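You operate a simulated robot arm through the tools that you are given. There is no shell and no other tool.

You are at the controls of a simulated robot arm. One attempt, no reset.

TASK
Firm the two loose lettuces on the blue board under the lamp.
Fine: switch the rack lamp off, draw the board out, push home the one that leans and the one that stands proud, slide the board back to its stop, and switch the lamp on again; nothing leaves its hole, and the viewer's lamp stays as it is.

The check looks at the end state, three seconds after you hand in, the way a careful person would. Anything else that was tipped, shoved, dropped, spilled or broken makes it a failure.

THE ROBOT
A 6-joint arm with a two-finger gripper, fixed in place. Base frame: the origin is at the foot of the arm, x ahead of it, y to its left, z up; the work surface is at about z = 85. Units: cm, rad, N and s.
Its first joint turns from -2.897 to 2.897 rad. Payload 2.54 kg.
The TCP is the grasp point between the finger pads, 3 cm short of the fingertips. In the tool frame z runs along the fingers and y along their closing line. Largest opening 11.6 cm; the body of the gripper starts 9.5 cm behind the TCP.
Orientation is that of the tool frame in the base frame, as a unit quaternion [x, y, z, w]. With the fingers straight down and closing along the base's y, the tool's x points along the base's -x, its y along +y and its z along -z.

THE INTERFACE
- The arm moves only by the tool send_rows. Its argument "steps" is a list that holds one entry, the list of rows, each a list of 7 numbers: the shift along the tool's x, y, z in cm, then the turn, a rotation vector about the tool's x, y, z in rad, then the finger opening in cm, from 0 to 11.6. In form: [[[dx, dy, dz, wx, wy, wz, jaw], ...]]. A call has 1 to 20 rows; each row shifts and turns the commanded pose from where the row before left it, along the tool's axes as they then stand. Rows are played at 5 a second. More than 5 cm and 0.15 rad between two rows, or a gripper value outside its range, and nothing of the call is played. A pose out of reach is approached as far as the arm can. The call stops where the force on the tool passes 40 N (or 10 N more than at its start, if that is more) or the arm is blocked; 0.2 s more then pass. Each finger travels about 7.2 cm/s and halts on what it meets, pressing with about 45 N; the grip force reading is that of the motor and also rises with nothing between the fingers. The clock runs only during rows and for 0.2 s after the last one: add rows that do not move to give the fingers time. It gives the time, the measured TCP pose, the force on the tool (base axes), the opening and the grip force at its end, in the units of the frame above (readings bear some noise), with the torque about the TCP (base axes, N m) and any sound that the robot's microphone picked up.
- Cameras (640 x 400 px; columns grow to the right, rows downward): "scene" is fixed at [5.14, 49.98, 148.68]; the picture's right is [-0.26, -0.96, 0.00], its down [-0.80, 0.22, -0.56] and it looks along [0.54, -0.15, -0.83] (base axes); focal length 226 px, centre (320, 200). "wrist" rides on the gripper at [6.9, -1.5, -12.2] in the tool frame; the picture's right is [0.21, 0.98, 0.00], its down [-0.83, 0.18, -0.53] and it looks along [-0.52, 0.11, 0.85] (tool axes); focal length 251 px, centre (320, 200).
- get_image(camera): a new picture of that camera. It takes no simulated time.
- point_at(camera, pixels): for up to 12 pixels [column, row] of the newest picture of that camera ("zoom" is the newest enlarged one), the place [x, y, z] in the base frame of the surface seen there, good to about 0.2 cm. It takes no simulated time.
- zoom(camera, box): a new picture of the part [left, top, right, bottom] of that camera's present view, enlarged. It takes no simulated time.
- sign_off(): hands the job in; it is judged then, once.

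Unless the task says otherwise, let go and move clear before handing in.

The tools are called after "Call:" by a JSON object that holds its "name" and its "arguments". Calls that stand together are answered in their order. send_rows: Moves the arm, as the interface text tells. Its arguments: {"type":"object","properties":{"steps":{"type":"array","items":{"type":"array","items":{"type":"array","items":{"type":"number"}}}}},"required":["steps"]} The other tools are called the same way: get_image (camera) takes a picture; point_at (camera, pixels) gives the place of the surface under pixels of a picture; zoom (camera, box) takes an enlarged picture of a part of a camera's view; sign_off () hands the job in.

At the start:

```text
time: 0.0
tool_pos: [43.09, 36.28, 119.27]
tool_rot: [0.0, 1.0, -0.001, 0.0]
ft_force: [-0.5, 0.1, 0.4]
ft_torque: [-0.02, 0.02, 0.02]
width: 11.6
grasp_force: 0.1
```

scene: 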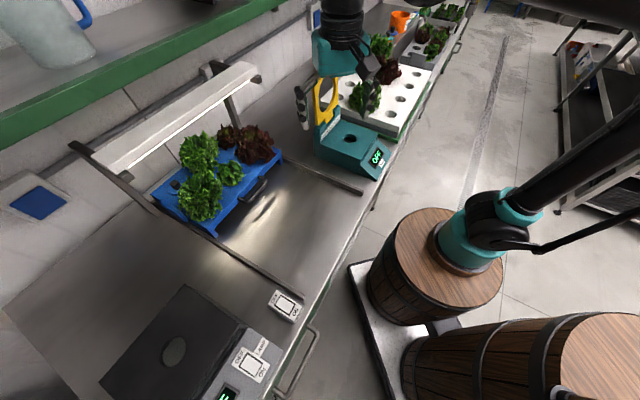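
wrist: 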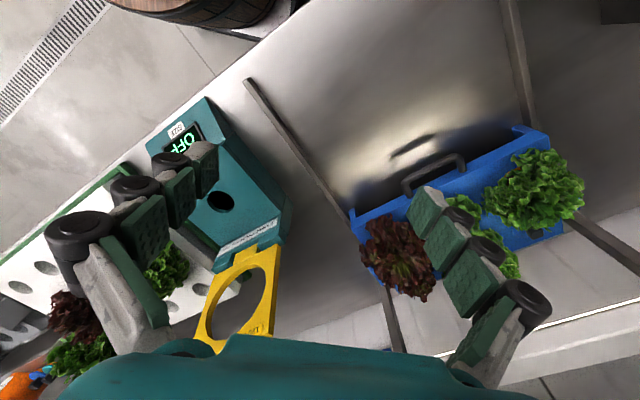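

The scene picture shows the blue board under a lit lamp bar (around 215,180), a rocker switch at (285,305) and another on the viewer box at (250,365). I'll zoom in on these before moving anything.

Call:
{"name": "zoom", "arguments": {"camera": "scene", "box": [140, 110, 300, 250]}}

Call:
{"name": "zoom", "arguments": {"camera": "scene", "box": [200, 270, 320, 400]}}

Call:
{"name": "zoom", "arguments": {"camera": "scene", "box": [60, 50, 290, 200]}}

Call:
{"name": "zoom", "arguments": {"camera": "wrist", "box": [330, 90, 640, 330]}}

```text
2.86 times, centred on (220, 180) of scene
```

zoom: 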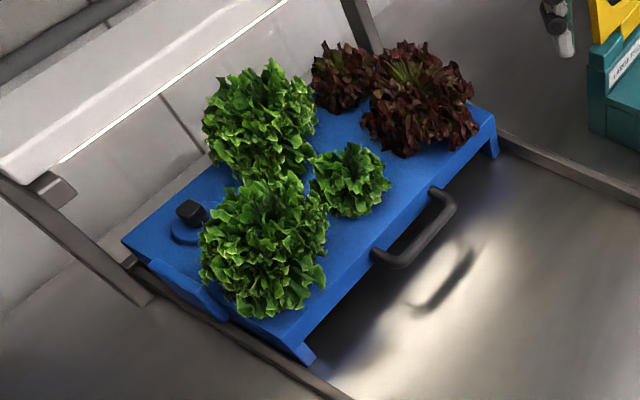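

```text
3.08 times, centred on (260, 335) of scene
```

zoom: 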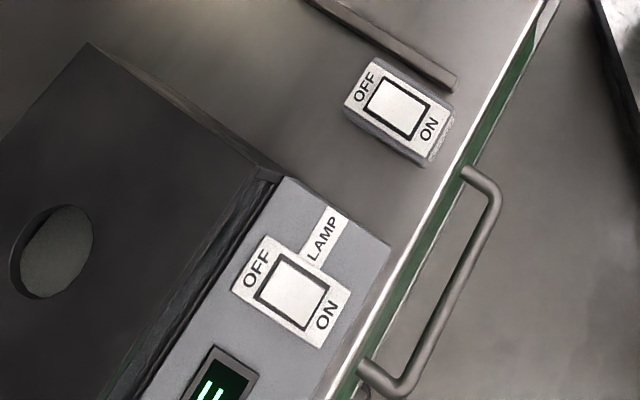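

```text
2.67 times, centred on (175, 125) of scene
```

zoom: 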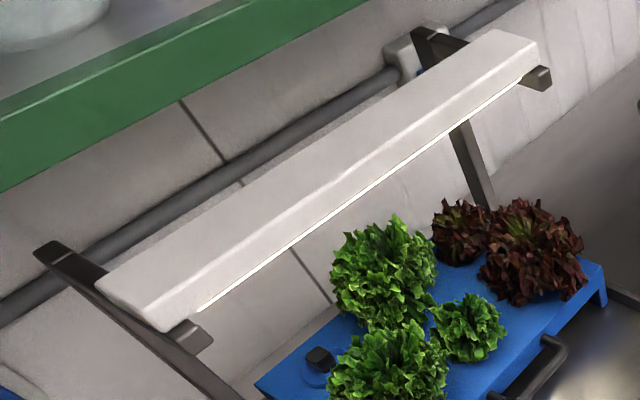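

```text
1.67 times, centred on (485, 210) of wrist
```

zoom: 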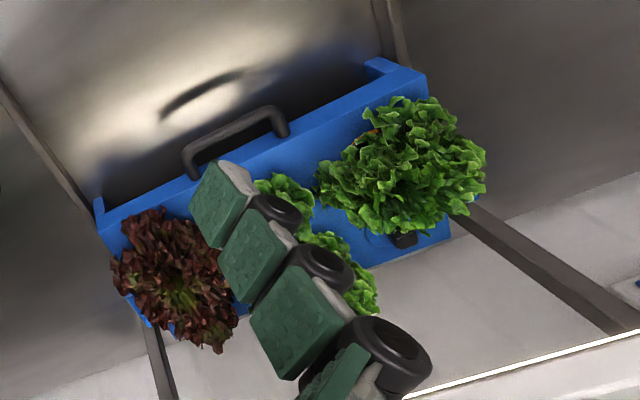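

The switch without a LAMP tag sits at the end of the left rail (285,305), and the one tagged LAMP belongs to the viewer box. I'll measure the main features.

Call:
{"name": "point_at", "arguments": {"camera": "scene", "pixels": [[285, 305], [278, 299], [292, 311], [250, 365], [240, 203], [268, 184], [255, 190], [214, 232], [280, 155], [302, 294], [362, 192], [150, 205]]}}

Call:
{"name": "point_at", "arguments": {"camera": "scene", "pixels": [[199, 152], [202, 195], [230, 173], [228, 137], [255, 145], [188, 186], [180, 190], [110, 165], [255, 75], [185, 120], [290, 185], [350, 145]]}}

Call:
{"name": "zoom", "arguments": {"camera": "scene", "box": [260, 280, 320, 330]}}

```text
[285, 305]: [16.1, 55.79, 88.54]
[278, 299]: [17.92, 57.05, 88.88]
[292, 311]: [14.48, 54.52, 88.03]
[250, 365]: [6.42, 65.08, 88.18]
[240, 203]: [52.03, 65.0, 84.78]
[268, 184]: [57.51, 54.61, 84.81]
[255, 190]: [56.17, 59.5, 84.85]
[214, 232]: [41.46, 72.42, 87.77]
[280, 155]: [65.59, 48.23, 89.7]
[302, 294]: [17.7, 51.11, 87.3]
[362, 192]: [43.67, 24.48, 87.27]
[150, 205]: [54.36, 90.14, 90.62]
```

```text
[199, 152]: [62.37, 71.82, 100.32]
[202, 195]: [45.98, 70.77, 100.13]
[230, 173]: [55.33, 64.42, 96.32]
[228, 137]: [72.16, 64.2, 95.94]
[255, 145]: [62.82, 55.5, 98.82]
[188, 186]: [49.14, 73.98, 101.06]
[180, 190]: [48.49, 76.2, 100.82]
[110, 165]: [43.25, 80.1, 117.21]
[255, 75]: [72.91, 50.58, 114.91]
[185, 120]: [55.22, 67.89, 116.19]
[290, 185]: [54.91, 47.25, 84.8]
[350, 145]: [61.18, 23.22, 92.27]
```

```text
8.00 times, centred on (290, 305) of scene
```

zoom: 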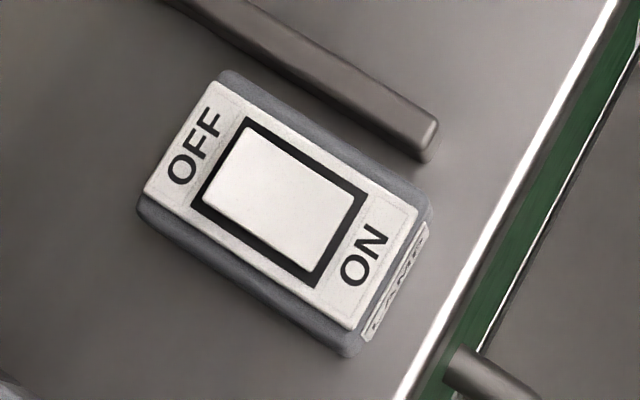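

The switch is at about (16.1, 55.8, 88.5) with its ON end pressed down. Rails run along about (-0.685, -0.728), so that is the draw-out direction. I'll turn the tool about its axis to look squarely at the board, and also measure the shelf and lamp edges.

Call:
{"name": "point_at", "arguments": {"camera": "scene", "pixels": [[20, 135], [130, 80], [200, 40], [260, 12], [90, 145], [150, 165], [200, 122], [250, 85], [262, 80], [38, 205], [300, 110], [325, 100]]}}

Call:
{"name": "send_rows", "arguments": {"steps": [[[0, 0, 0, 0, 0, -0.14, 11.6], [0, 0, 0, 0, 0, -0.14, 11.6], [0, 0, 0, 0, 0, -0.14, 11.6], [0, 0, 0, 0, 0, -0.14, 11.6], [0, 0, 0, 0, 0, -0.14, 11.6], [0, 0, 0, 0, 0, -0.115, 11.6], [0, 0, 0, 0, 0, 0, 11.6], [0, 0, 0, 0, 0, 0, 11.6]]]}}

```text
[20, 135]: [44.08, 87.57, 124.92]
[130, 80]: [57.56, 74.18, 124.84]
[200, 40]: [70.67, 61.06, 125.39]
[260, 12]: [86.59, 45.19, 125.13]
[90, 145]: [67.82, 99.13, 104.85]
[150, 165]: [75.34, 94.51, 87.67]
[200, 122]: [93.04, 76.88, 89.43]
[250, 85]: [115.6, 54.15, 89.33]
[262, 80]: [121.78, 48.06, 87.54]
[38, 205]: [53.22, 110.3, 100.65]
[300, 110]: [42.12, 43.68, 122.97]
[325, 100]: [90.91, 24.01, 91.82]
```

```text
time: 1.8
tool_pos: [43.23, 36.27, 119.39]
tool_rot: [-0.397, 0.918, 0.0, 0.0]
ft_force: [0.0, 0.5, 0.6]
ft_torque: [0.01, 0.0, 0.02]
width: 11.6
grasp_force: 0.0
```

The shelf edge fixes the bench at exactly 45°, with the board's front at about u=80.5 along the (0.707, 0.707) inward axis. I'll look through the wrist camera now.

Call:
{"name": "get_image", "arguments": {"camera": "wrist"}}

Call:
{"name": "get_image", "arguments": {"camera": "scene"}}

```text
taken
```

wrist: 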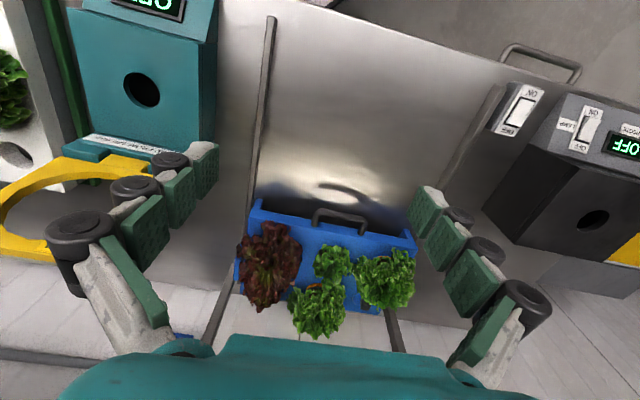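

```text
taken
```

scene: 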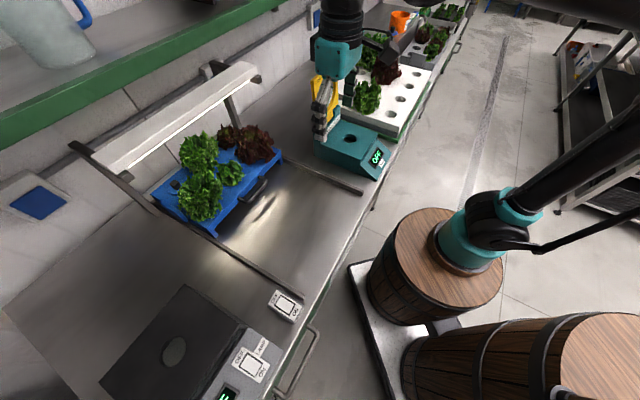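

The wrist view (upside-down) shows the board with plants at (270-400, 240-330), the handle at (340,220), the rack switch at (517,110) and the viewer with its OFF display at (625,145). I'll zoom in on these.

Call:
{"name": "zoom", "arguments": {"camera": "wrist", "box": [225, 170, 425, 350]}}

Call:
{"name": "zoom", "arguments": {"camera": "wrist", "box": [480, 60, 640, 180]}}

```text
2.22 times, centred on (325, 260) of wrist
```

zoom: 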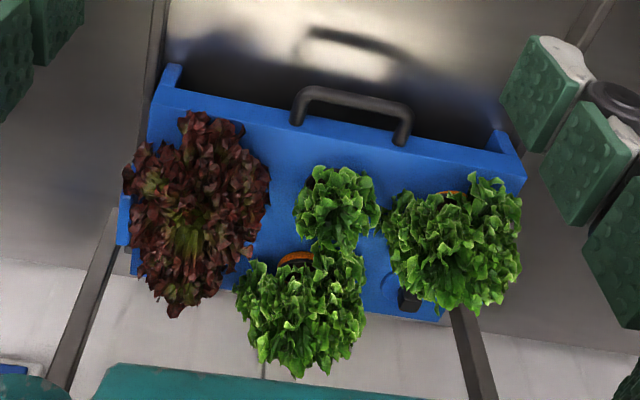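

```text
3.33 times, centred on (560, 120) of wrist
```

zoom: 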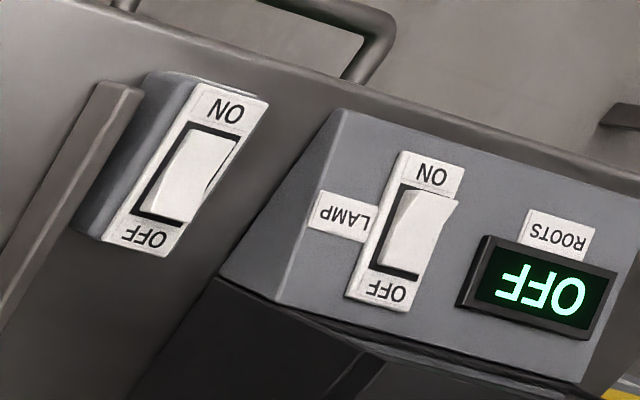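

Orange collars show at zoom (295,258) and (450,195), which suggests the back green and the left green are the loose ones. I'll confirm that later up close. First I'm measuring the rack switch surface precisely.

Call:
{"name": "zoom", "arguments": {"camera": "scene", "box": [260, 280, 320, 330]}}

Call:
{"name": "point_at", "arguments": {"camera": "zoom", "pixels": [[188, 150], [215, 108], [360, 258], [345, 290], [390, 210], [240, 150], [222, 185], [280, 195], [330, 220], [310, 250], [400, 260], [170, 210]]}}

```text
8.00 times, centred on (290, 305) of scene
```

zoom: 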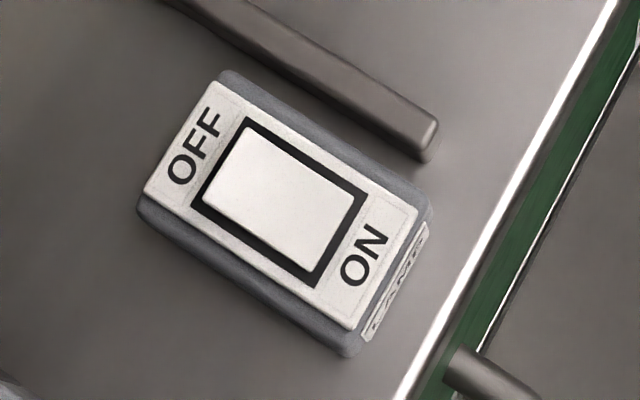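

```text
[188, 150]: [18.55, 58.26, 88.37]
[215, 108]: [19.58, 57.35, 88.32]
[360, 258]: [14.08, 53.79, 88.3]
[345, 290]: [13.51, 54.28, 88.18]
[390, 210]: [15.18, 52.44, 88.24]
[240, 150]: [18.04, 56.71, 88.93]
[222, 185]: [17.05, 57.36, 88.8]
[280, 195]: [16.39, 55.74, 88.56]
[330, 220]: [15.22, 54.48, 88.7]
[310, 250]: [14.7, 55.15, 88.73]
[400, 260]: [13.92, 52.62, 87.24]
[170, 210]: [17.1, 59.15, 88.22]
```

Call:
{"name": "point_at", "arguments": {"camera": "zoom", "pixels": [[228, 165], [236, 170], [248, 177], [260, 184], [272, 191], [284, 199], [296, 208], [306, 217], [314, 225], [322, 233], [328, 240], [334, 246]]}}

Call:
{"name": "get_image", "arguments": {"camera": "wrist"}}

Call:
{"name": "point_at", "arguments": {"camera": "wrist", "pixels": [[523, 93], [518, 108], [511, 125], [521, 100], [515, 117], [530, 90], [506, 131]]}}

```text
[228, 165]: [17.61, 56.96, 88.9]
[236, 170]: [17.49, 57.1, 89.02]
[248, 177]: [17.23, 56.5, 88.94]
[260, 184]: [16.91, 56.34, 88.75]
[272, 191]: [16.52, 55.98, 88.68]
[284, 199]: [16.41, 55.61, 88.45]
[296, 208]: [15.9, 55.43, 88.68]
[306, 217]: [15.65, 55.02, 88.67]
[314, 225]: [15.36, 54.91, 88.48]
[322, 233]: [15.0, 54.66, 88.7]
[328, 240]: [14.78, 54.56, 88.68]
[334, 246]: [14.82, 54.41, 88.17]
```

```text
taken
```

wrist: 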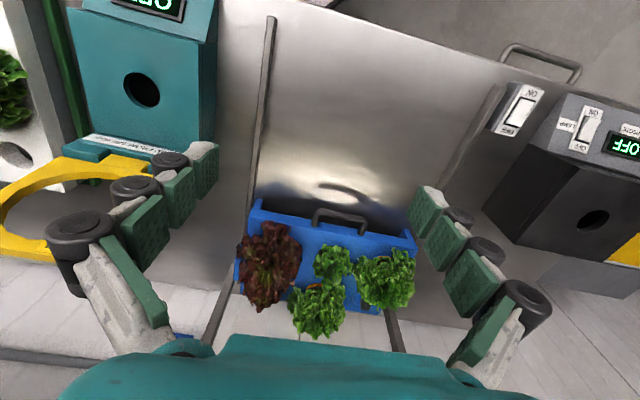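

```text
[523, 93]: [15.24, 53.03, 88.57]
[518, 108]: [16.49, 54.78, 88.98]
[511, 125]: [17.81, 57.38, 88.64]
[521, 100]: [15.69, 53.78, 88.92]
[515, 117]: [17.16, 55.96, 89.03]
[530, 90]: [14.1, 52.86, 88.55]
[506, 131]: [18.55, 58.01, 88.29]
```

The rocker's OFF end is raised (z about 89.0 at (17.5, 57.0)), and its ON end is down (about 88.68). I'll close the fingers and travel at height to a spot above the OFF end, aligning the tool to exactly 45°.

Call:
{"name": "send_rows", "arguments": {"steps": [[[0, 0, 0, 0, 0, 0.031, 8], [0.43, 3.65, 0, 0, 0, 0, 6], [0.43, 3.65, 0, 0, 0, 0, 4], [0.43, 3.65, 0, 0, 0, 0, 2], [0.43, 3.65, 0, 0, 0, 0, 0], [0.43, 3.65, 0, 0, 0, 0, 0], [0.43, 3.65, 0, 0, 0, 0, 0], [0.43, 3.65, 0, 0, 0, 0, 0], [0.43, 3.65, 0, 0, 0, 0, 0], [0.43, 3.65, 0, 0, 0, 0, 0], [0, 0, 0, 0, 0, 0, 0], [0, 0, 0, 0, 0, 0, 0]]]}}

```text
time: 4.4
tool_pos: [17.02, 56.49, 119.13]
tool_rot: [-0.382, 0.924, 0.001, 0.0]
ft_force: [-0.2, -0.4, -0.6]
ft_torque: [0.0, -0.02, 0.01]
width: 0.01
grasp_force: 28.3
```

The tool is over the OFF end at (17.0, 56.5, 119.1) with the fingers closed. I'll come down to about 3 cm above the switch, adjusting slightly toward (17.2, 56.75).

Call:
{"name": "send_rows", "arguments": {"steps": [[[-0.1, 0, 4, 0, 0, 0, 0], [-0.1, 0, 4, 0, 0, 0, 0], [-0.1, 0, 4, 0, 0, 0, 0], [0, 0, 4, 0, 0, 0, 0], [0, 0, 4, 0, 0, 0, 0], [0, 0, 4, 0, 0, 0, 0], [0, 0, 0, 0, 0, 0, 0], [0, 0, 0, 0, 0, 0, 0]]]}}

Call:
{"name": "get_image", "arguments": {"camera": "scene"}}

Call:
{"name": "get_image", "arguments": {"camera": "wrist"}}

```text
time: 6.2
tool_pos: [17.46, 57.2, 94.87]
tool_rot: [-0.382, 0.924, 0.0, 0.0]
ft_force: [-1.0, -0.2, -0.8]
ft_torque: [0.01, -0.01, -0.04]
width: 0.0
grasp_force: 28.5
```

```text
taken
```

scene: 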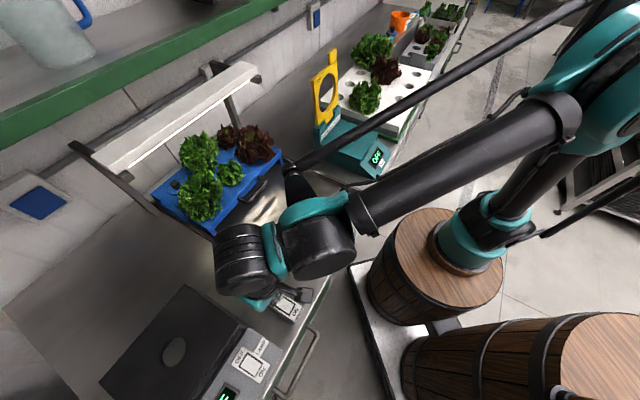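

```text
taken
```

wrist: 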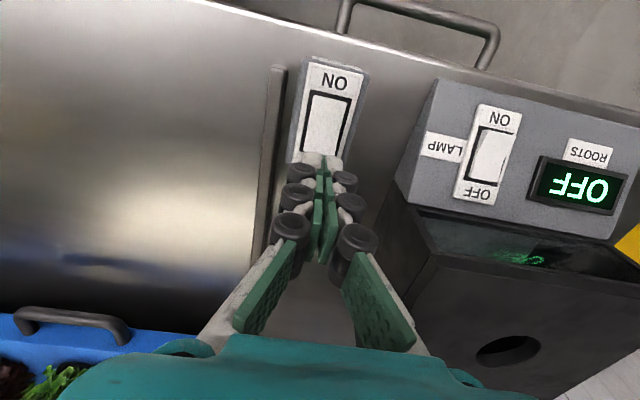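

Call:
{"name": "zoom", "arguments": {"camera": "wrist", "box": [260, 50, 400, 200]}}

Call:
{"name": "point_at", "arguments": {"camera": "wrist", "pixels": [[328, 103], [325, 125], [322, 140], [319, 150], [309, 157], [323, 168], [333, 60], [345, 115], [305, 110]]}}

```text
2.67 times, centred on (330, 125) of wrist
```

zoom: 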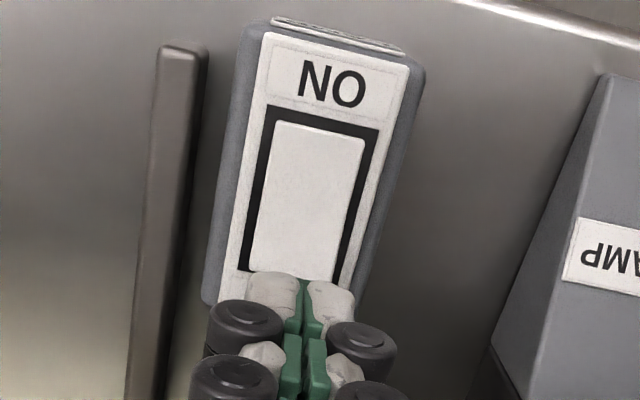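

```text
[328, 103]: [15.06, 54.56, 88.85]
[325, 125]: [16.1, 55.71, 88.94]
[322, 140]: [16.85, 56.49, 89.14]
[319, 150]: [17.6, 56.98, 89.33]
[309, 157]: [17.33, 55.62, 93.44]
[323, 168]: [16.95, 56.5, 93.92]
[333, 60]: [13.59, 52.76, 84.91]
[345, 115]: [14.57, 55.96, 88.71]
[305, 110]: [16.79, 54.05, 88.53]
```

The rocker's OFF end is at z about 89.2 near (17.5, 57.0), and the fingertips are about 1.9 cm off the rocker's centre. I'll shift 0.5 cm outward and press down in small steps.

Call:
{"name": "send_rows", "arguments": {"steps": [[[0.5, 0, 0.8, 0, 0, 0, 0], [0, 0, 0.8, 0, 0, 0, 0], [0, 0, 0.4, 0, 0, 0, 0], [0, 0, 0.3, 0, 0, 0, 0], [0, 0, 0.3, 0, 0, 0, 0], [0, 0, 0.3, 0, 0, 0, 0], [0, 0, 0, 0, 0, 0, 0]]]}}

```text
time: 7.8
tool_pos: [16.93, 56.71, 92.32]
tool_rot: [-0.382, 0.924, 0.0, -0.001]
ft_force: [0.4, -0.2, 0.0]
ft_torque: [0.0, -0.02, 0.01]
width: 0.02
grasp_force: 28.7
```

No contact yet at TCP z=92.32. I'll keep pressing in small steps.

Call:
{"name": "send_rows", "arguments": {"steps": [[[0, 0, 0.2, 0, 0, 0, 0], [0, 0, 0.2, 0, 0, 0, 0], [0, 0, 0.2, 0, 0, 0, 0], [0, 0, 0.1, 0, 0, 0, 0], [0, 0, 0, 0, 0, 0, 0]]]}}

Call:
{"name": "get_image", "arguments": {"camera": "scene"}}

```text
time: 9.0
tool_pos: [17.04, 56.5, 91.87]
tool_rot: [-0.382, 0.924, -0.001, 0.0]
ft_force: [0.5, 3.8, 13.8]
ft_torque: [0.0, 0.11, 0.0]
width: 0.58
grasp_force: 28.8
```

```text
taken
```

scene: 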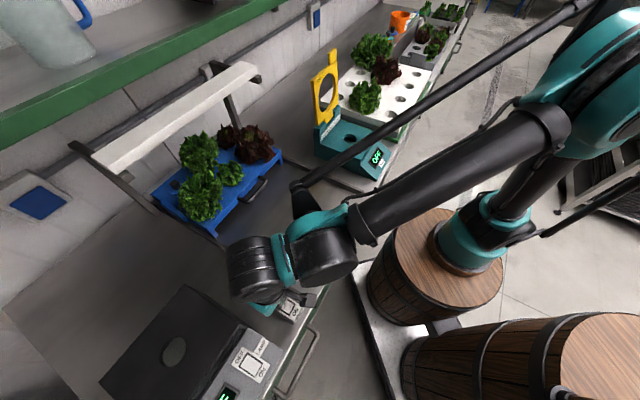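

The lamp's bright edge and the bench glare are gone from the scene picture, so the rack lamp is off. I'll lift straight up and check the rocker.

Call:
{"name": "send_rows", "arguments": {"steps": [[[0, 0, -1, 0, 0, 0, 0], [0, 0, -3, 0, 0, 0, 0], [0, 0, -4, 0, 0, 0, 0], [0, 0, -4, 0, 0, 0, 0], [0, 0, -4, 0, 0, 0, 0], [0, 0, 0, 0, 0, 0, 0]]]}}

Call:
{"name": "get_image", "arguments": {"camera": "wrist"}}

Call:
{"name": "get_image", "arguments": {"camera": "scene"}}

```text
time: 10.4
tool_pos: [17.04, 56.86, 107.58]
tool_rot: [-0.382, 0.924, 0.0, 0.0]
ft_force: [-0.3, 0.6, -0.3]
ft_torque: [-0.03, 0.02, 0.01]
width: 0.02
grasp_force: 28.4
```

```text
taken
```

wrist: 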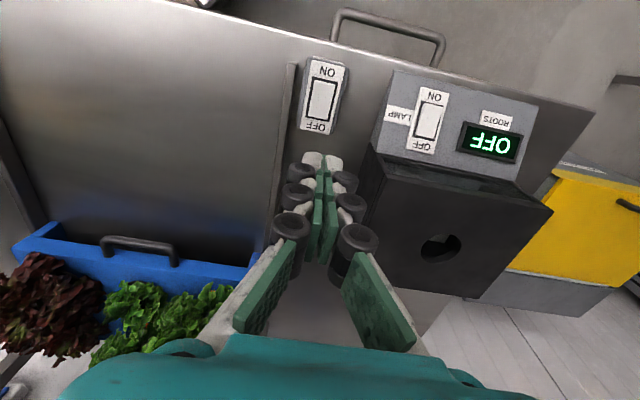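

```text
taken
```

scene: 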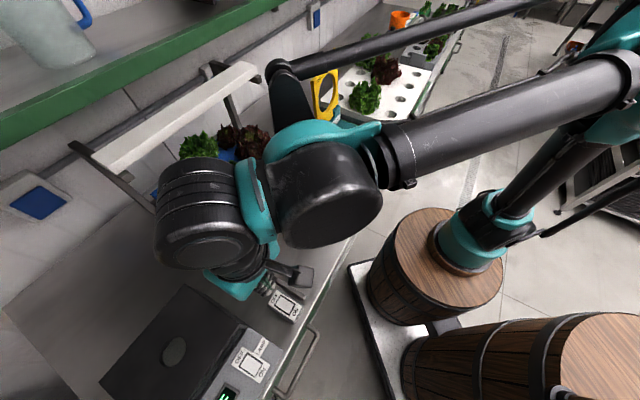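

Both viewer readings are unchanged (ROOTS shows OFF) and the rack lamp is off. Before approaching the handle I need to know how the wrist bodies sit around the tool, so I'll measure them and the handle.

Call:
{"name": "point_at", "arguments": {"camera": "scene", "pixels": [[200, 165], [200, 205], [160, 210], [205, 260], [240, 240], [250, 190], [325, 180], [330, 240], [280, 180], [300, 140], [238, 285], [272, 285]]}}

Call:
{"name": "zoom", "arguments": {"camera": "wrist", "box": [0, 200, 260, 370]}}

Call:
{"name": "point_at", "arguments": {"camera": "wrist", "pixels": [[105, 244], [112, 240], [140, 242], [170, 248], [175, 258], [108, 252], [60, 240], [20, 245], [240, 268], [140, 262], [60, 228], [200, 265]]}}

```text
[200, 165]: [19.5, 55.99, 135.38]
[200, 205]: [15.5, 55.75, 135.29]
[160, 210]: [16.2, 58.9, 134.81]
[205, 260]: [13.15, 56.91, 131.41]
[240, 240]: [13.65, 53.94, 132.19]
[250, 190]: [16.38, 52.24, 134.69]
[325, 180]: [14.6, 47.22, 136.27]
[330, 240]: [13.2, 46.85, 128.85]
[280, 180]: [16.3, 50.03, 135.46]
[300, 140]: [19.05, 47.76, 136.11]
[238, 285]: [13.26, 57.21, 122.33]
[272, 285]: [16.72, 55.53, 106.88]
```

```text
2.35 times, centred on (130, 285) of wrist
```

zoom: 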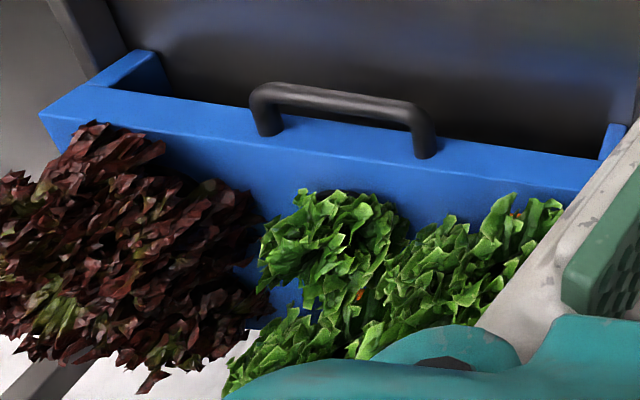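

```text
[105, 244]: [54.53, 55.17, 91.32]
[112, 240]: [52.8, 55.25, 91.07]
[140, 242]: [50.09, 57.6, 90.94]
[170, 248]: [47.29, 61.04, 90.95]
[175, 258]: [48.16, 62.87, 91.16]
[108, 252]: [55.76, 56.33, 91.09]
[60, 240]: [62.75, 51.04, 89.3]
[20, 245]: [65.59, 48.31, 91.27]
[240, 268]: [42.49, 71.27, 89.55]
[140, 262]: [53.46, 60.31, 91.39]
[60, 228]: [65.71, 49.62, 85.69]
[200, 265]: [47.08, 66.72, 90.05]
```

The wrist bodies rise directly above the tool (about 6 cm radius up to 28 cm above the TCP) and back toward the base. At the handle (u about 76.5) that clears the lamp at u about 87. I'll move to just outside the handle for a closer look.

Call:
{"name": "send_rows", "arguments": {"steps": [[[-1.96, -3.31, 0, 0, 0, 0, 2], [-1.96, -3.31, 0, 0, 0, 0, 4], [-1.96, -3.31, 0, 0, 0, 0, 6], [-1.96, -3.31, 0, 0, 0, 0, 8], [-1.96, -3.31, 0, 0, 0, 0, 10], [-1.96, -3.31, 0, 0, 0, 0, 11.6], [-1.96, -3.31, 0, 0, 0, 0, 11.6], [0, 0, 0, 0, 0, 0, 11.6], [0, 0, 0, 0, 0, 0, 11.6]]]}}

Call:
{"name": "get_image", "arguments": {"camera": "wrist"}}

Call:
{"name": "get_image", "arguments": {"camera": "scene"}}

```text
time: 12.4
tool_pos: [42.94, 50.15, 107.45]
tool_rot: [-0.382, 0.924, 0.0, 0.0]
ft_force: [-0.7, 0.4, 1.0]
ft_torque: [0.01, 0.0, -0.02]
width: 11.59
grasp_force: 0.0
```

```text
taken
```

wrist: 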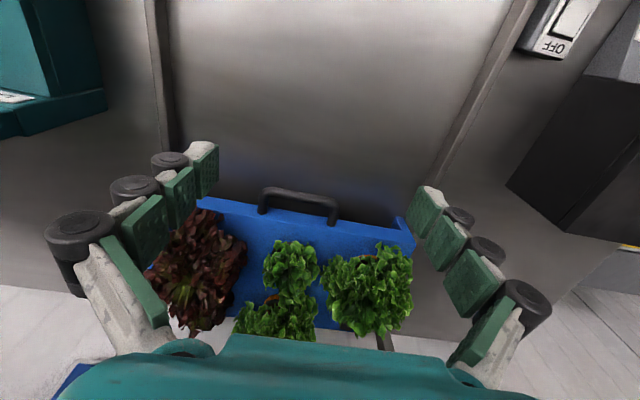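

```text
taken
```

scene: 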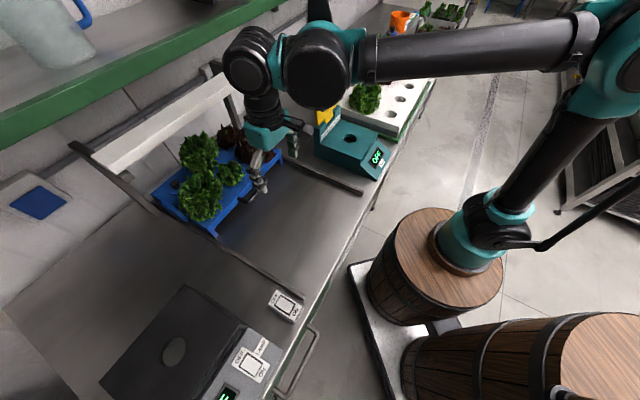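

The handle bar is now clear at wrist pixels (260-338, 190-225). I'll zoom in and measure it, along with the plants.

Call:
{"name": "zoom", "arguments": {"camera": "wrist", "box": [190, 170, 420, 345]}}

Call:
{"name": "zoom", "arguments": {"camera": "wrist", "box": [240, 170, 360, 245]}}

Call:
{"name": "point_at", "arguments": {"camera": "zoom", "pixels": [[140, 110], [200, 110], [300, 128], [400, 150], [480, 175], [500, 230], [110, 200], [200, 160], [300, 180], [400, 210], [300, 260], [60, 240]]}}

```text
2.29 times, centred on (305, 258) of wrist
```

zoom: 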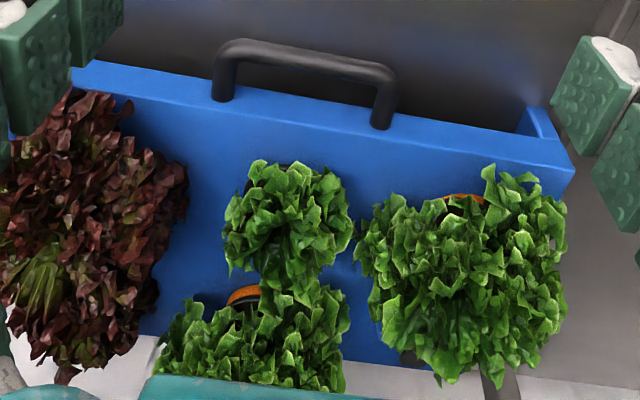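

```text
5.33 times, centred on (300, 208) of wrist
```

zoom: 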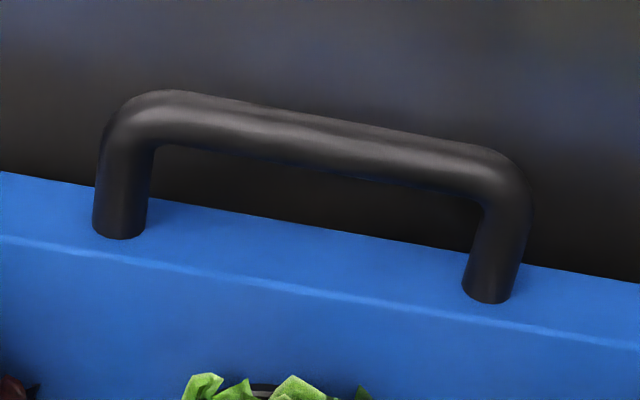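

```text
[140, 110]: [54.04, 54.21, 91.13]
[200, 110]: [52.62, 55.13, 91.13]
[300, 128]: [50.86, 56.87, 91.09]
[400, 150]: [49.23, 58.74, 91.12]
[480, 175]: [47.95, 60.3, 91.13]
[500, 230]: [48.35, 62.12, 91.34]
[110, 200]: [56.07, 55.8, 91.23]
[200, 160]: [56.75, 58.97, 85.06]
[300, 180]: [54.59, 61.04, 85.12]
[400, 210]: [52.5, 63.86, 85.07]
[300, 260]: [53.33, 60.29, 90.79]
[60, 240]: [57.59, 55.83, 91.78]
```

Handle bar: top at z about 91.1, centre line at u about 76.3, legs at v about 0.2 and -9.7, and about 3.3 cm of gap to the board's front face (u about 80.3). I'll turn the tool so the fingers close along the pull direction, set a 3 cm opening, and move above the bar's middle.

Call:
{"name": "send_rows", "arguments": {"steps": [[[0, 0, 0, 0, 0, 0.1428, 10], [0, 0, 0, 0, 0, 0.1428, 8.5], [0, 0, 0, 0, 0, 0.1428, 7], [0, 0, 0, 0, 0, 0.1428, 5.5], [0, 0, 0, 0, 0, 0.1428, 4], [0, 0, 0, 0, 0, 0.1428, 3], [0, 0, 0, 0, 0, 0.1428, 3], [0, 0, 0, 0, 0, 0.1428, 3], [0, 0, 0, 0, 0, 0.1428, 3], [0, 0, 0, 0, 0, 0.1428, 3], [0, 0, 0, 0, 0, 0.1428, 3], [0, 3, 0, 0, 0, 0, 3], [0, 3, 0, 0, 0, 0, 3], [0, 3, 0, 0, 0, 0, 3], [0, 1.5, 0, 0, 0, 0, 3], [0, 0, 0, 0, 0, 0, 3], [0, 0, 0, 0, 0, 0, 3]]]}}

Call:
{"name": "get_image", "arguments": {"camera": "wrist"}}

Call:
{"name": "get_image", "arguments": {"camera": "scene"}}

```text
time: 16.0
tool_pos: [50.76, 57.34, 107.79]
tool_rot: [0.383, 0.924, -0.001, 0.0]
ft_force: [0.0, 0.2, 0.9]
ft_torque: [0.04, 0.03, 0.02]
width: 2.99
grasp_force: 0.1
```

```text
taken
```

wrist: 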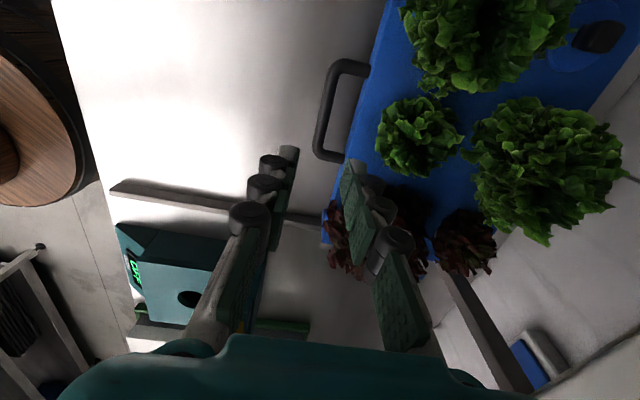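

```text
taken
```

scene: 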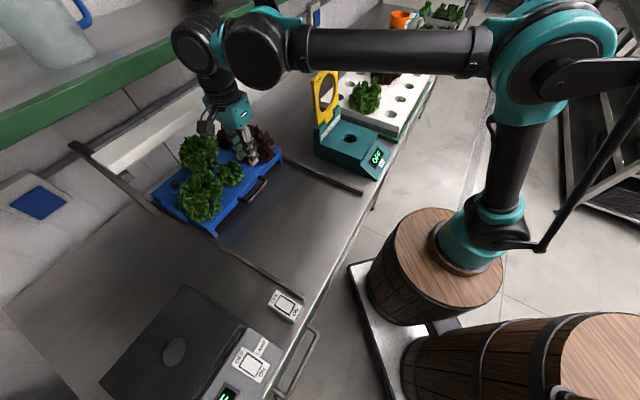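

The TCP is at u=76.4, v=-4.7 above the bar's middle. This top-down view shows the plants well, so I'll zoom on them before descending.

Call:
{"name": "zoom", "arguments": {"camera": "wrist", "box": [320, 0, 640, 290]}}

Call:
{"name": "zoom", "arguments": {"camera": "wrist", "box": [300, 40, 480, 200]}}

Call:
{"name": "point_at", "arguments": {"camera": "wrist", "pixels": [[340, 65], [328, 90], [322, 120], [320, 145], [330, 158], [360, 68], [375, 60], [380, 100], [355, 130], [415, 130], [550, 165], [480, 40]]}}

```text
1.38 times, centred on (480, 145) of wrist
```

zoom: 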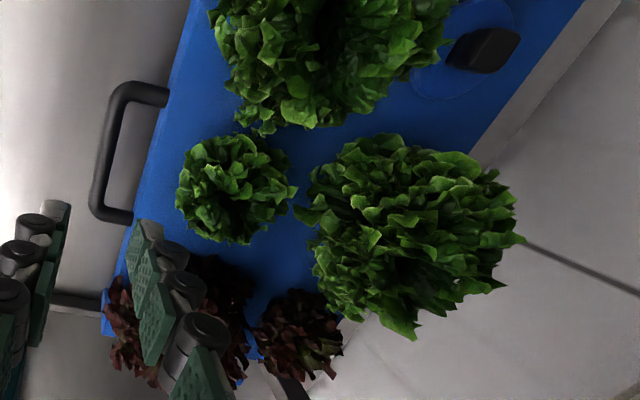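

```text
2.50 times, centred on (390, 120) of wrist
```

zoom: 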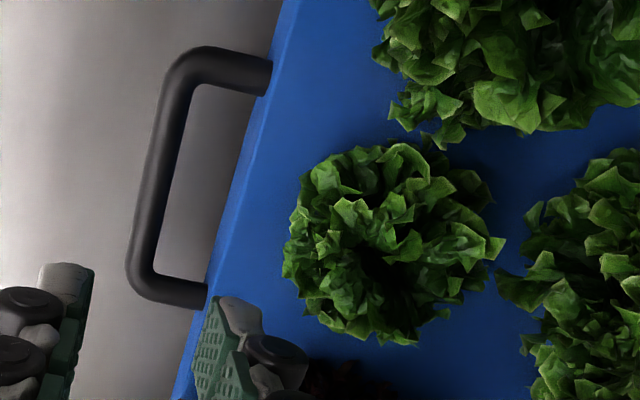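

```text
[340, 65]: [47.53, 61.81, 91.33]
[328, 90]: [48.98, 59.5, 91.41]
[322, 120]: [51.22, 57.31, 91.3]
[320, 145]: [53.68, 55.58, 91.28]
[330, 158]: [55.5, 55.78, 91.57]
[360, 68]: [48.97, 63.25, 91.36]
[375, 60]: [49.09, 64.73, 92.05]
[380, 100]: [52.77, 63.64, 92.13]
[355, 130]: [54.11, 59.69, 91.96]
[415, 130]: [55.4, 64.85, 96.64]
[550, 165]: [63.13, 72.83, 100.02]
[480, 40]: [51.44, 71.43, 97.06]
```

The bar top is at z about 91.35, u about 76.5, and the board top is at z about 92.1. I'll descend so the fingers straddle the bar.

Call:
{"name": "send_rows", "arguments": {"steps": [[[0, 0, 4, 0, 0, 0, 3], [0, 0, 4, 0, 0, 0, 3], [0, 0, 3, 0, 0, 0, 3], [0, 0, 2, 0, 0, 0, 3], [0, 0, 2, 0, 0, 0, 3], [0, 0, 1, 0, 0, 0, 3], [0, 0, 1, 0, 0, 0, 3], [0, 0, 0, 0, 0, 0, 3]]]}}

Call:
{"name": "get_image", "arguments": {"camera": "wrist"}}

Call:
{"name": "get_image", "arguments": {"camera": "scene"}}

```text
time: 17.8
tool_pos: [50.58, 57.43, 90.65]
tool_rot: [0.384, 0.924, 0.0, 0.0]
ft_force: [0.4, 1.0, 0.3]
ft_torque: [-0.03, 0.01, -0.01]
width: 2.97
grasp_force: 0.0
```

```text
taken
```

wrist: 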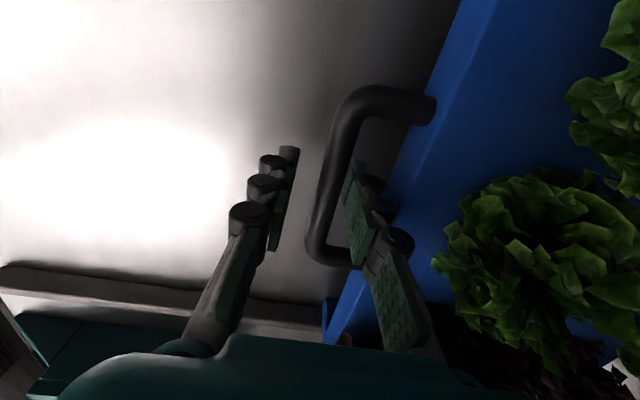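

```text
taken
```

scene: 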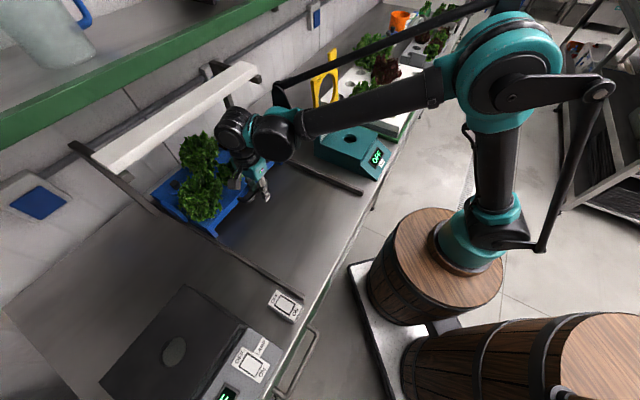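

The bar sits between the fingers with the inner finger behind it and clear of the board front. I'll close gently onto the bar.

Call:
{"name": "send_rows", "arguments": {"steps": [[[0, 0, 0, 0, 0, 0, 2.2], [0, 0, 0, 0, 0, 0, 1.8], [0, 0, 0, 0, 0, 0, 1.6], [0, 0, 0, 0, 0, 0, 1.6]]]}}

```text
time: 18.8
tool_pos: [50.5, 57.34, 90.67]
tool_rot: [0.383, 0.924, 0.001, 0.001]
ft_force: [2.0, 1.2, 1.7]
ft_torque: [0.03, 0.01, 0.05]
width: 1.77
grasp_force: 1.2
```

The opening stopped at 1.77 with light contact, so the bar is caged. I'll draw the board outward gently, starting with small steps.

Call:
{"name": "send_rows", "arguments": {"steps": [[[0, -0.3, 0, 0, 0, 0, 1.6], [0, -0.5, 0, 0, 0, 0, 1.6], [0, -0.7, 0, 0, 0, 0, 1.6], [0, -1, 0, 0, 0, 0, 1.6], [0, -1, 0, 0, 0, 0, 1.6], [0, -0.7, 0, 0, 0, 0, 1.6], [0, -0.3, 0, 0, 0, 0, 1.6], [0, 0, 0, 0, 0, 0, 1.6]]]}}

Call:
{"name": "get_image", "arguments": {"camera": "scene"}}

```text
time: 20.6
tool_pos: [47.36, 54.18, 90.57]
tool_rot: [0.384, 0.924, 0.0, 0.0]
ft_force: [0.7, 2.1, 1.2]
ft_torque: [0.0, 0.0, -0.01]
width: 1.75
grasp_force: 1.1
```

```text
taken
```

scene: 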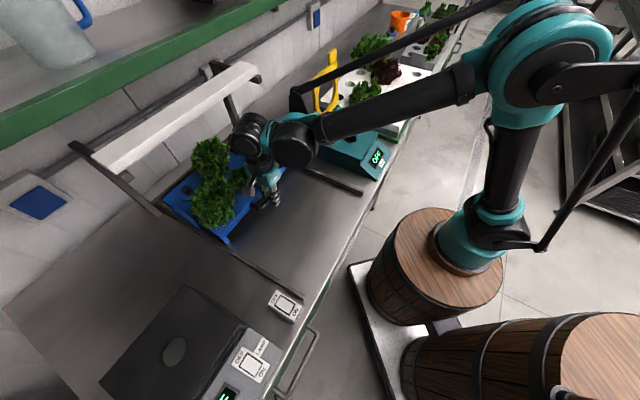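

The board moved out cleanly (about 4.5 cm, force about 2 N). I'll continue another 15 cm at a gentle pace.

Call:
{"name": "send_rows", "arguments": {"steps": [[[0, -0.4, 0, 0, 0, 0, 1.6], [0, -0.8, 0, 0, 0, 0, 1.6], [0, -1.1, 0, 0, 0, 0, 1.6], [0, -1.1, 0, 0, 0, 0, 1.6], [0, -1.1, 0, 0, 0, 0, 1.6], [0, -1.1, 0, 0, 0, 0, 1.6], [0, -1.1, 0, 0, 0, 0, 1.6], [0, -1.1, 0, 0, 0, 0, 1.6], [0, -1.1, 0, 0, 0, 0, 1.6], [0, -1.1, 0, 0, 0, 0, 1.6], [0, -1.1, 0, 0, 0, 0, 1.6], [0, -1.1, 0, 0, 0, 0, 1.6], [0, -1.1, 0, 0, 0, 0, 1.6], [0, -1, 0, 0, 0, 0, 1.6], [0, -0.6, 0, 0, 0, 0, 1.6], [0, -0.3, 0, 0, 0, 0, 1.6], [0, 0, 0, 0, 0, 0, 1.6]]]}}

Call:
{"name": "get_image", "arguments": {"camera": "scene"}}

Call:
{"name": "get_image", "arguments": {"camera": "wrist"}}

```text
time: 24.2
tool_pos: [36.58, 43.36, 90.68]
tool_rot: [0.383, 0.924, 0.0, 0.001]
ft_force: [1.9, 0.8, 0.5]
ft_torque: [0.03, -0.01, 0.0]
width: 1.74
grasp_force: 1.3
```

```text
taken
```

scene: 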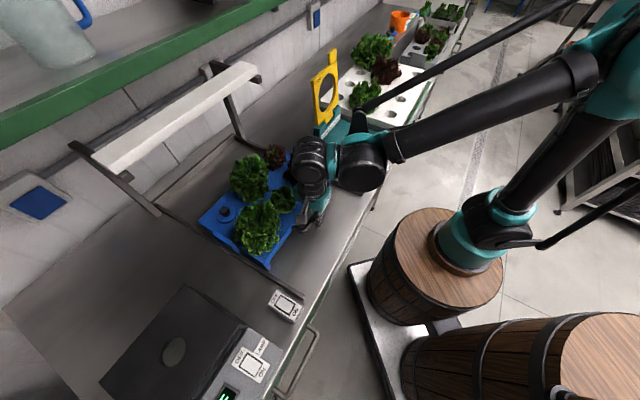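

```text
taken
```

wrist: 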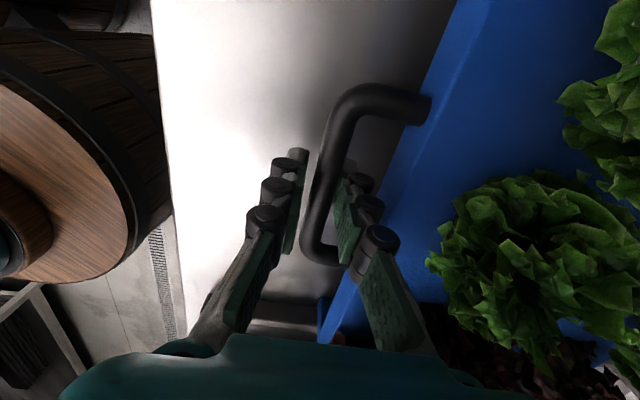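

The board is now drawn out about 20 cm (handle at u about 56.5), clear of the lamp, and the plants look undisturbed. I'll open slightly, lift straight up, and inspect the plants.

Call:
{"name": "send_rows", "arguments": {"steps": [[[0, 0, 0, 0, 0, 0, 2.4], [0, 0, 0, 0, 0, 0, 3], [0, 0, -1, 0, 0, 0, 3], [0, 0, -3, 0, 0, 0, 3], [0, 0, -4, 0, 0, 0, 3], [0, 0, -4, 0, 0, 0, 3], [0, 0, -4, 0, 0, 0, 3], [0, 0, -4, 0, 0, 0, 3], [0, 0, 0, 0, 0, 0, 3]]]}}

Call:
{"name": "get_image", "arguments": {"camera": "wrist"}}

Call:
{"name": "get_image", "arguments": {"camera": "scene"}}

```text
time: 26.2
tool_pos: [36.38, 43.25, 110.89]
tool_rot: [0.384, 0.923, 0.0, 0.0]
ft_force: [-0.3, 0.3, 0.5]
ft_torque: [0.01, 0.0, 0.02]
width: 3.01
grasp_force: 0.0
```

```text
taken
```

wrist: 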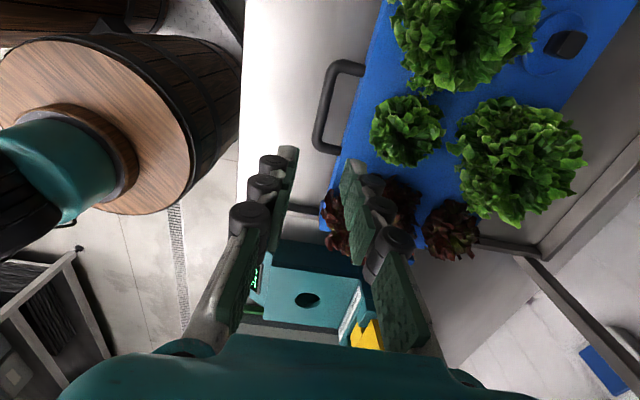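

```text
taken
```

scene: 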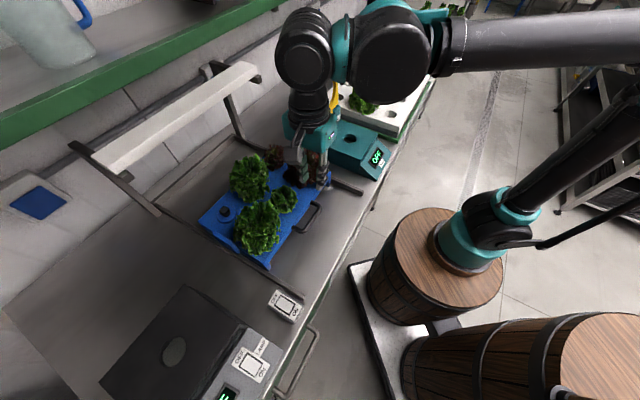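

The board is out and all five heads are visible from above. I'll zoom in on both pictures to find which one leans and which stands proud.

Call:
{"name": "zoom", "arguments": {"camera": "wrist", "box": [310, 0, 630, 280]}}

Call:
{"name": "zoom", "arguments": {"camera": "scene", "box": [190, 130, 340, 275]}}

Call:
{"name": "point_at", "arguments": {"camera": "scene", "pixels": [[250, 172], [258, 228], [284, 200], [276, 155], [222, 213], [222, 210], [265, 265], [205, 220], [320, 215], [310, 205], [295, 180], [240, 250]]}}

```text
1.43 times, centred on (470, 140) of wrist
```

zoom: 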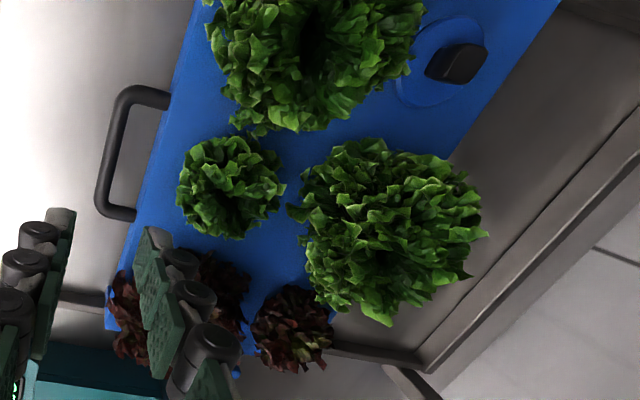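

```text
2.76 times, centred on (265, 202) of scene
```

zoom: 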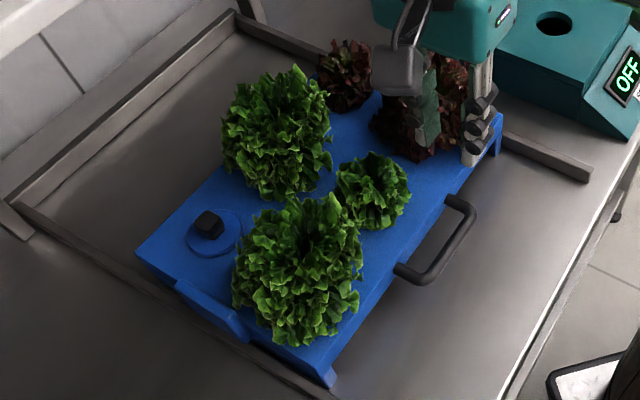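

```text
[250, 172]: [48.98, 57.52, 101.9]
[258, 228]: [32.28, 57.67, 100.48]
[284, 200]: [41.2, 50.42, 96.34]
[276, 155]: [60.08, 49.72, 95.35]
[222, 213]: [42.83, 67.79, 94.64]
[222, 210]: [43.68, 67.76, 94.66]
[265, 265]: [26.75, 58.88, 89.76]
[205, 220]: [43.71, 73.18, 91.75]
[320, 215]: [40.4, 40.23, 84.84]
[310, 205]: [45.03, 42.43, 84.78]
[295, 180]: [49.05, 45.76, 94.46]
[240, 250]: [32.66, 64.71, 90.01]
```

The plants now sit at about A (u 75, v -6, top 102), B (u 64, v -18, top 100.5), C (u 65, v -6.5, top 96), D (u 77.6, v 7, top 95) and E (u 64, v 5, top 99). I need a low side view, so I'll first check the height of the viewer box on the left.

Call:
{"name": "point_at", "arguments": {"camera": "scene", "pixels": [[190, 300], [130, 370], [230, 330], [172, 350], [190, 290], [110, 390]]}}

Call:
{"name": "send_rows", "arguments": {"steps": [[[3, 1, 0, 0, 0, 0, 3], [3, 1.2, 0, 0, 0, 0, 2], [3, 1.2, 0, 0, 0, 0, 1], [3, 1.2, 0, 0, 0, 0, 0], [3, 1.2, 0, 0, 0, 0, 0], [3, 1.2, 0, 0, 0, 0, 0], [3, 1.2, 0, 0, 0, 0, 0], [3, 1.2, 0, 0, 0, 0, 0], [1.5, 1.2, 0, 0, 0, 0, 0], [0, 0, 0, 0, 0, 0, 0], [0, 0, 0, 0, 0, 0, 0]]]}}

Call:
{"name": "get_image", "arguments": {"camera": "wrist"}}

```text
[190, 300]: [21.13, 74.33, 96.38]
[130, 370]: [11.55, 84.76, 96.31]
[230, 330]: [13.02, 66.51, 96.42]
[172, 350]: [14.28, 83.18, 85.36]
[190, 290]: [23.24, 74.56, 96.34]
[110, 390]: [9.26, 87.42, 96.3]
```

```text
time: 28.6
tool_pos: [26.22, 68.81, 110.76]
tool_rot: [0.383, 0.924, 0.0, 0.001]
ft_force: [0.7, 0.3, -0.2]
ft_torque: [0.03, 0.01, -0.03]
width: 0.0
grasp_force: 28.8
```

```text
taken
```

wrist: 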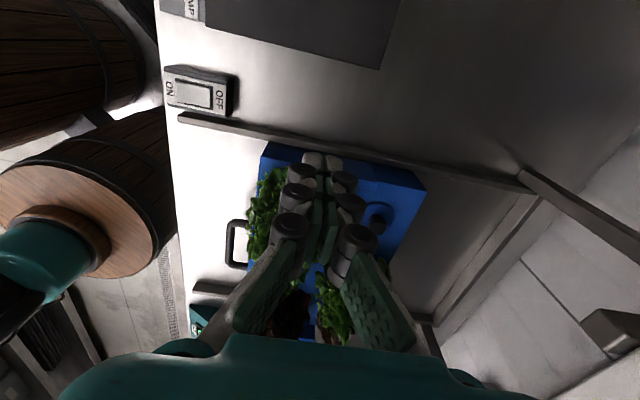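

The fingers block the middle of this view. I'll open them fully and tilt the tool so the camera looks more horizontally across the board from the left.

Call:
{"name": "send_rows", "arguments": {"steps": [[[0, 0, 0, 0, -0.12, 0, 3], [0, 0, 0, 0, -0.12, 0, 6], [0, 0, 0, 0, -0.12, 0, 9], [0, 0, 0, 0, -0.12, 0, 11.6], [0, 0, 0, 0, -0.12, 0, 11.6], [0, 0, 0, 0, -0.1, 0, 11.6], [0, 0, 0, 0, 0, 0, 11.6]]]}}

Call:
{"name": "get_image", "arguments": {"camera": "wrist"}}

Call:
{"name": "get_image", "arguments": {"camera": "scene"}}

```text
time: 30.2
tool_pos: [26.69, 68.98, 110.82]
tool_rot: [0.361, 0.879, -0.11, 0.29]
ft_force: [0.3, 0.1, 1.1]
ft_torque: [-0.03, 0.0, 0.01]
width: 11.6
grasp_force: 0.0
out of reach, approached as far as the arm can: row 6
```

```text
taken
```

wrist: 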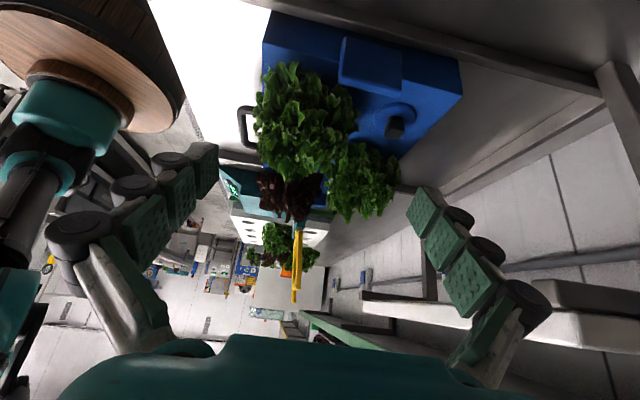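

```text
taken
```

scene: 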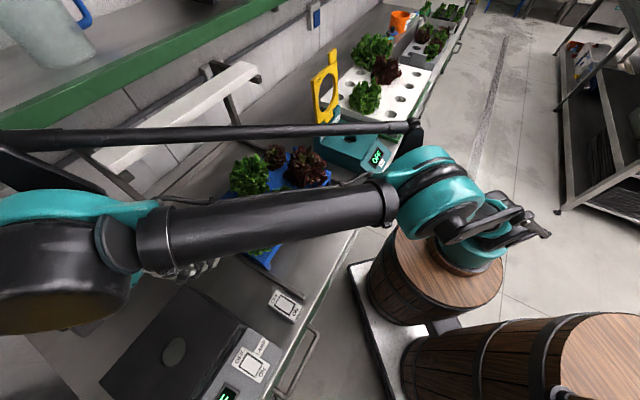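

The arm hit its reach limit on the last tilt row, and its linkage rod passes visually over the lamp at scene (100-400,130). I'll check its clearance and zoom on the plants from here.

Call:
{"name": "point_at", "arguments": {"camera": "scene", "pixels": [[50, 135], [100, 135], [150, 134], [200, 131], [300, 128], [400, 127], [30, 170], [150, 95], [230, 100], [220, 215], [60, 200], [70, 270]]}}

Call:
{"name": "zoom", "arguments": {"camera": "wrist", "box": [220, 10, 480, 240]}}

Call:
{"name": "zoom", "arguments": {"camera": "wrist", "box": [240, 50, 410, 220]}}

```text
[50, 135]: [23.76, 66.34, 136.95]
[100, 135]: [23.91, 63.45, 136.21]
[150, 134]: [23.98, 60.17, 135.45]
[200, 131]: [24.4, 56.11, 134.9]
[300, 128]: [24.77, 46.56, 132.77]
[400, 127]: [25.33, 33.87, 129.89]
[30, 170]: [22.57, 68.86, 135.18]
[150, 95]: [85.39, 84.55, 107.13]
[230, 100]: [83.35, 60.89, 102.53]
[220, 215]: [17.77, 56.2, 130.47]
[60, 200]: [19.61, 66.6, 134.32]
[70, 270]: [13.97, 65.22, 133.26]
```

```text
1.74 times, centred on (350, 125) of wrist
```

zoom: 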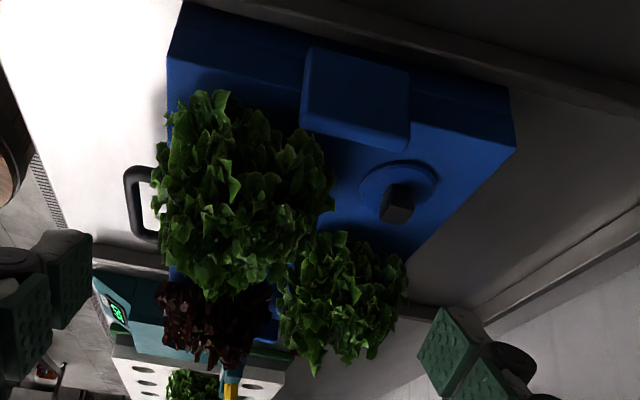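

```text
2.35 times, centred on (325, 135) of wrist
```

zoom: 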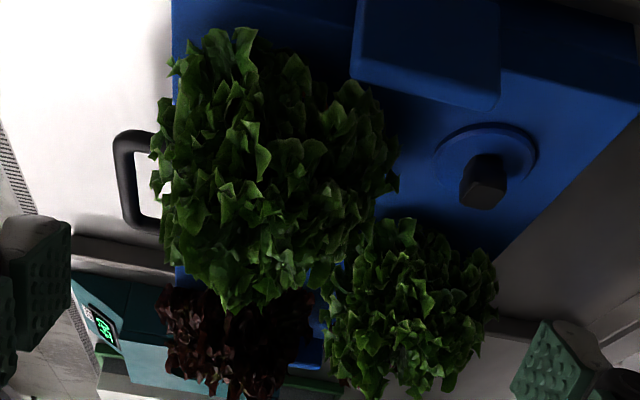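

The rod is safely at u about 64, far from the lamp. The heads hide their own bases from the left, so I'll untilt, turn the camera to the front side and look from there at a low angle.

Call:
{"name": "send_rows", "arguments": {"steps": [[[0, 0, 0, 0, 0.13, 0, 11.6], [0, 0, 0, 0, 0.13, 0, 11.6], [0, 0, 0, 0, 0.13, 0, 11.6], [0, 0, 0, 0, 0.13, 0, 11.6], [0, 0, 0, 0, 0.11, 0, 11.6], [0, 0, 0, 0, 0, 0, 11.6]]]}}

```text
time: 31.6
tool_pos: [26.81, 69.08, 110.76]
tool_rot: [0.378, 0.926, 0.007, 0.001]
ft_force: [-0.4, 0.2, -0.3]
ft_torque: [0.04, -0.01, 0.02]
width: 11.59
grasp_force: 0.1
```

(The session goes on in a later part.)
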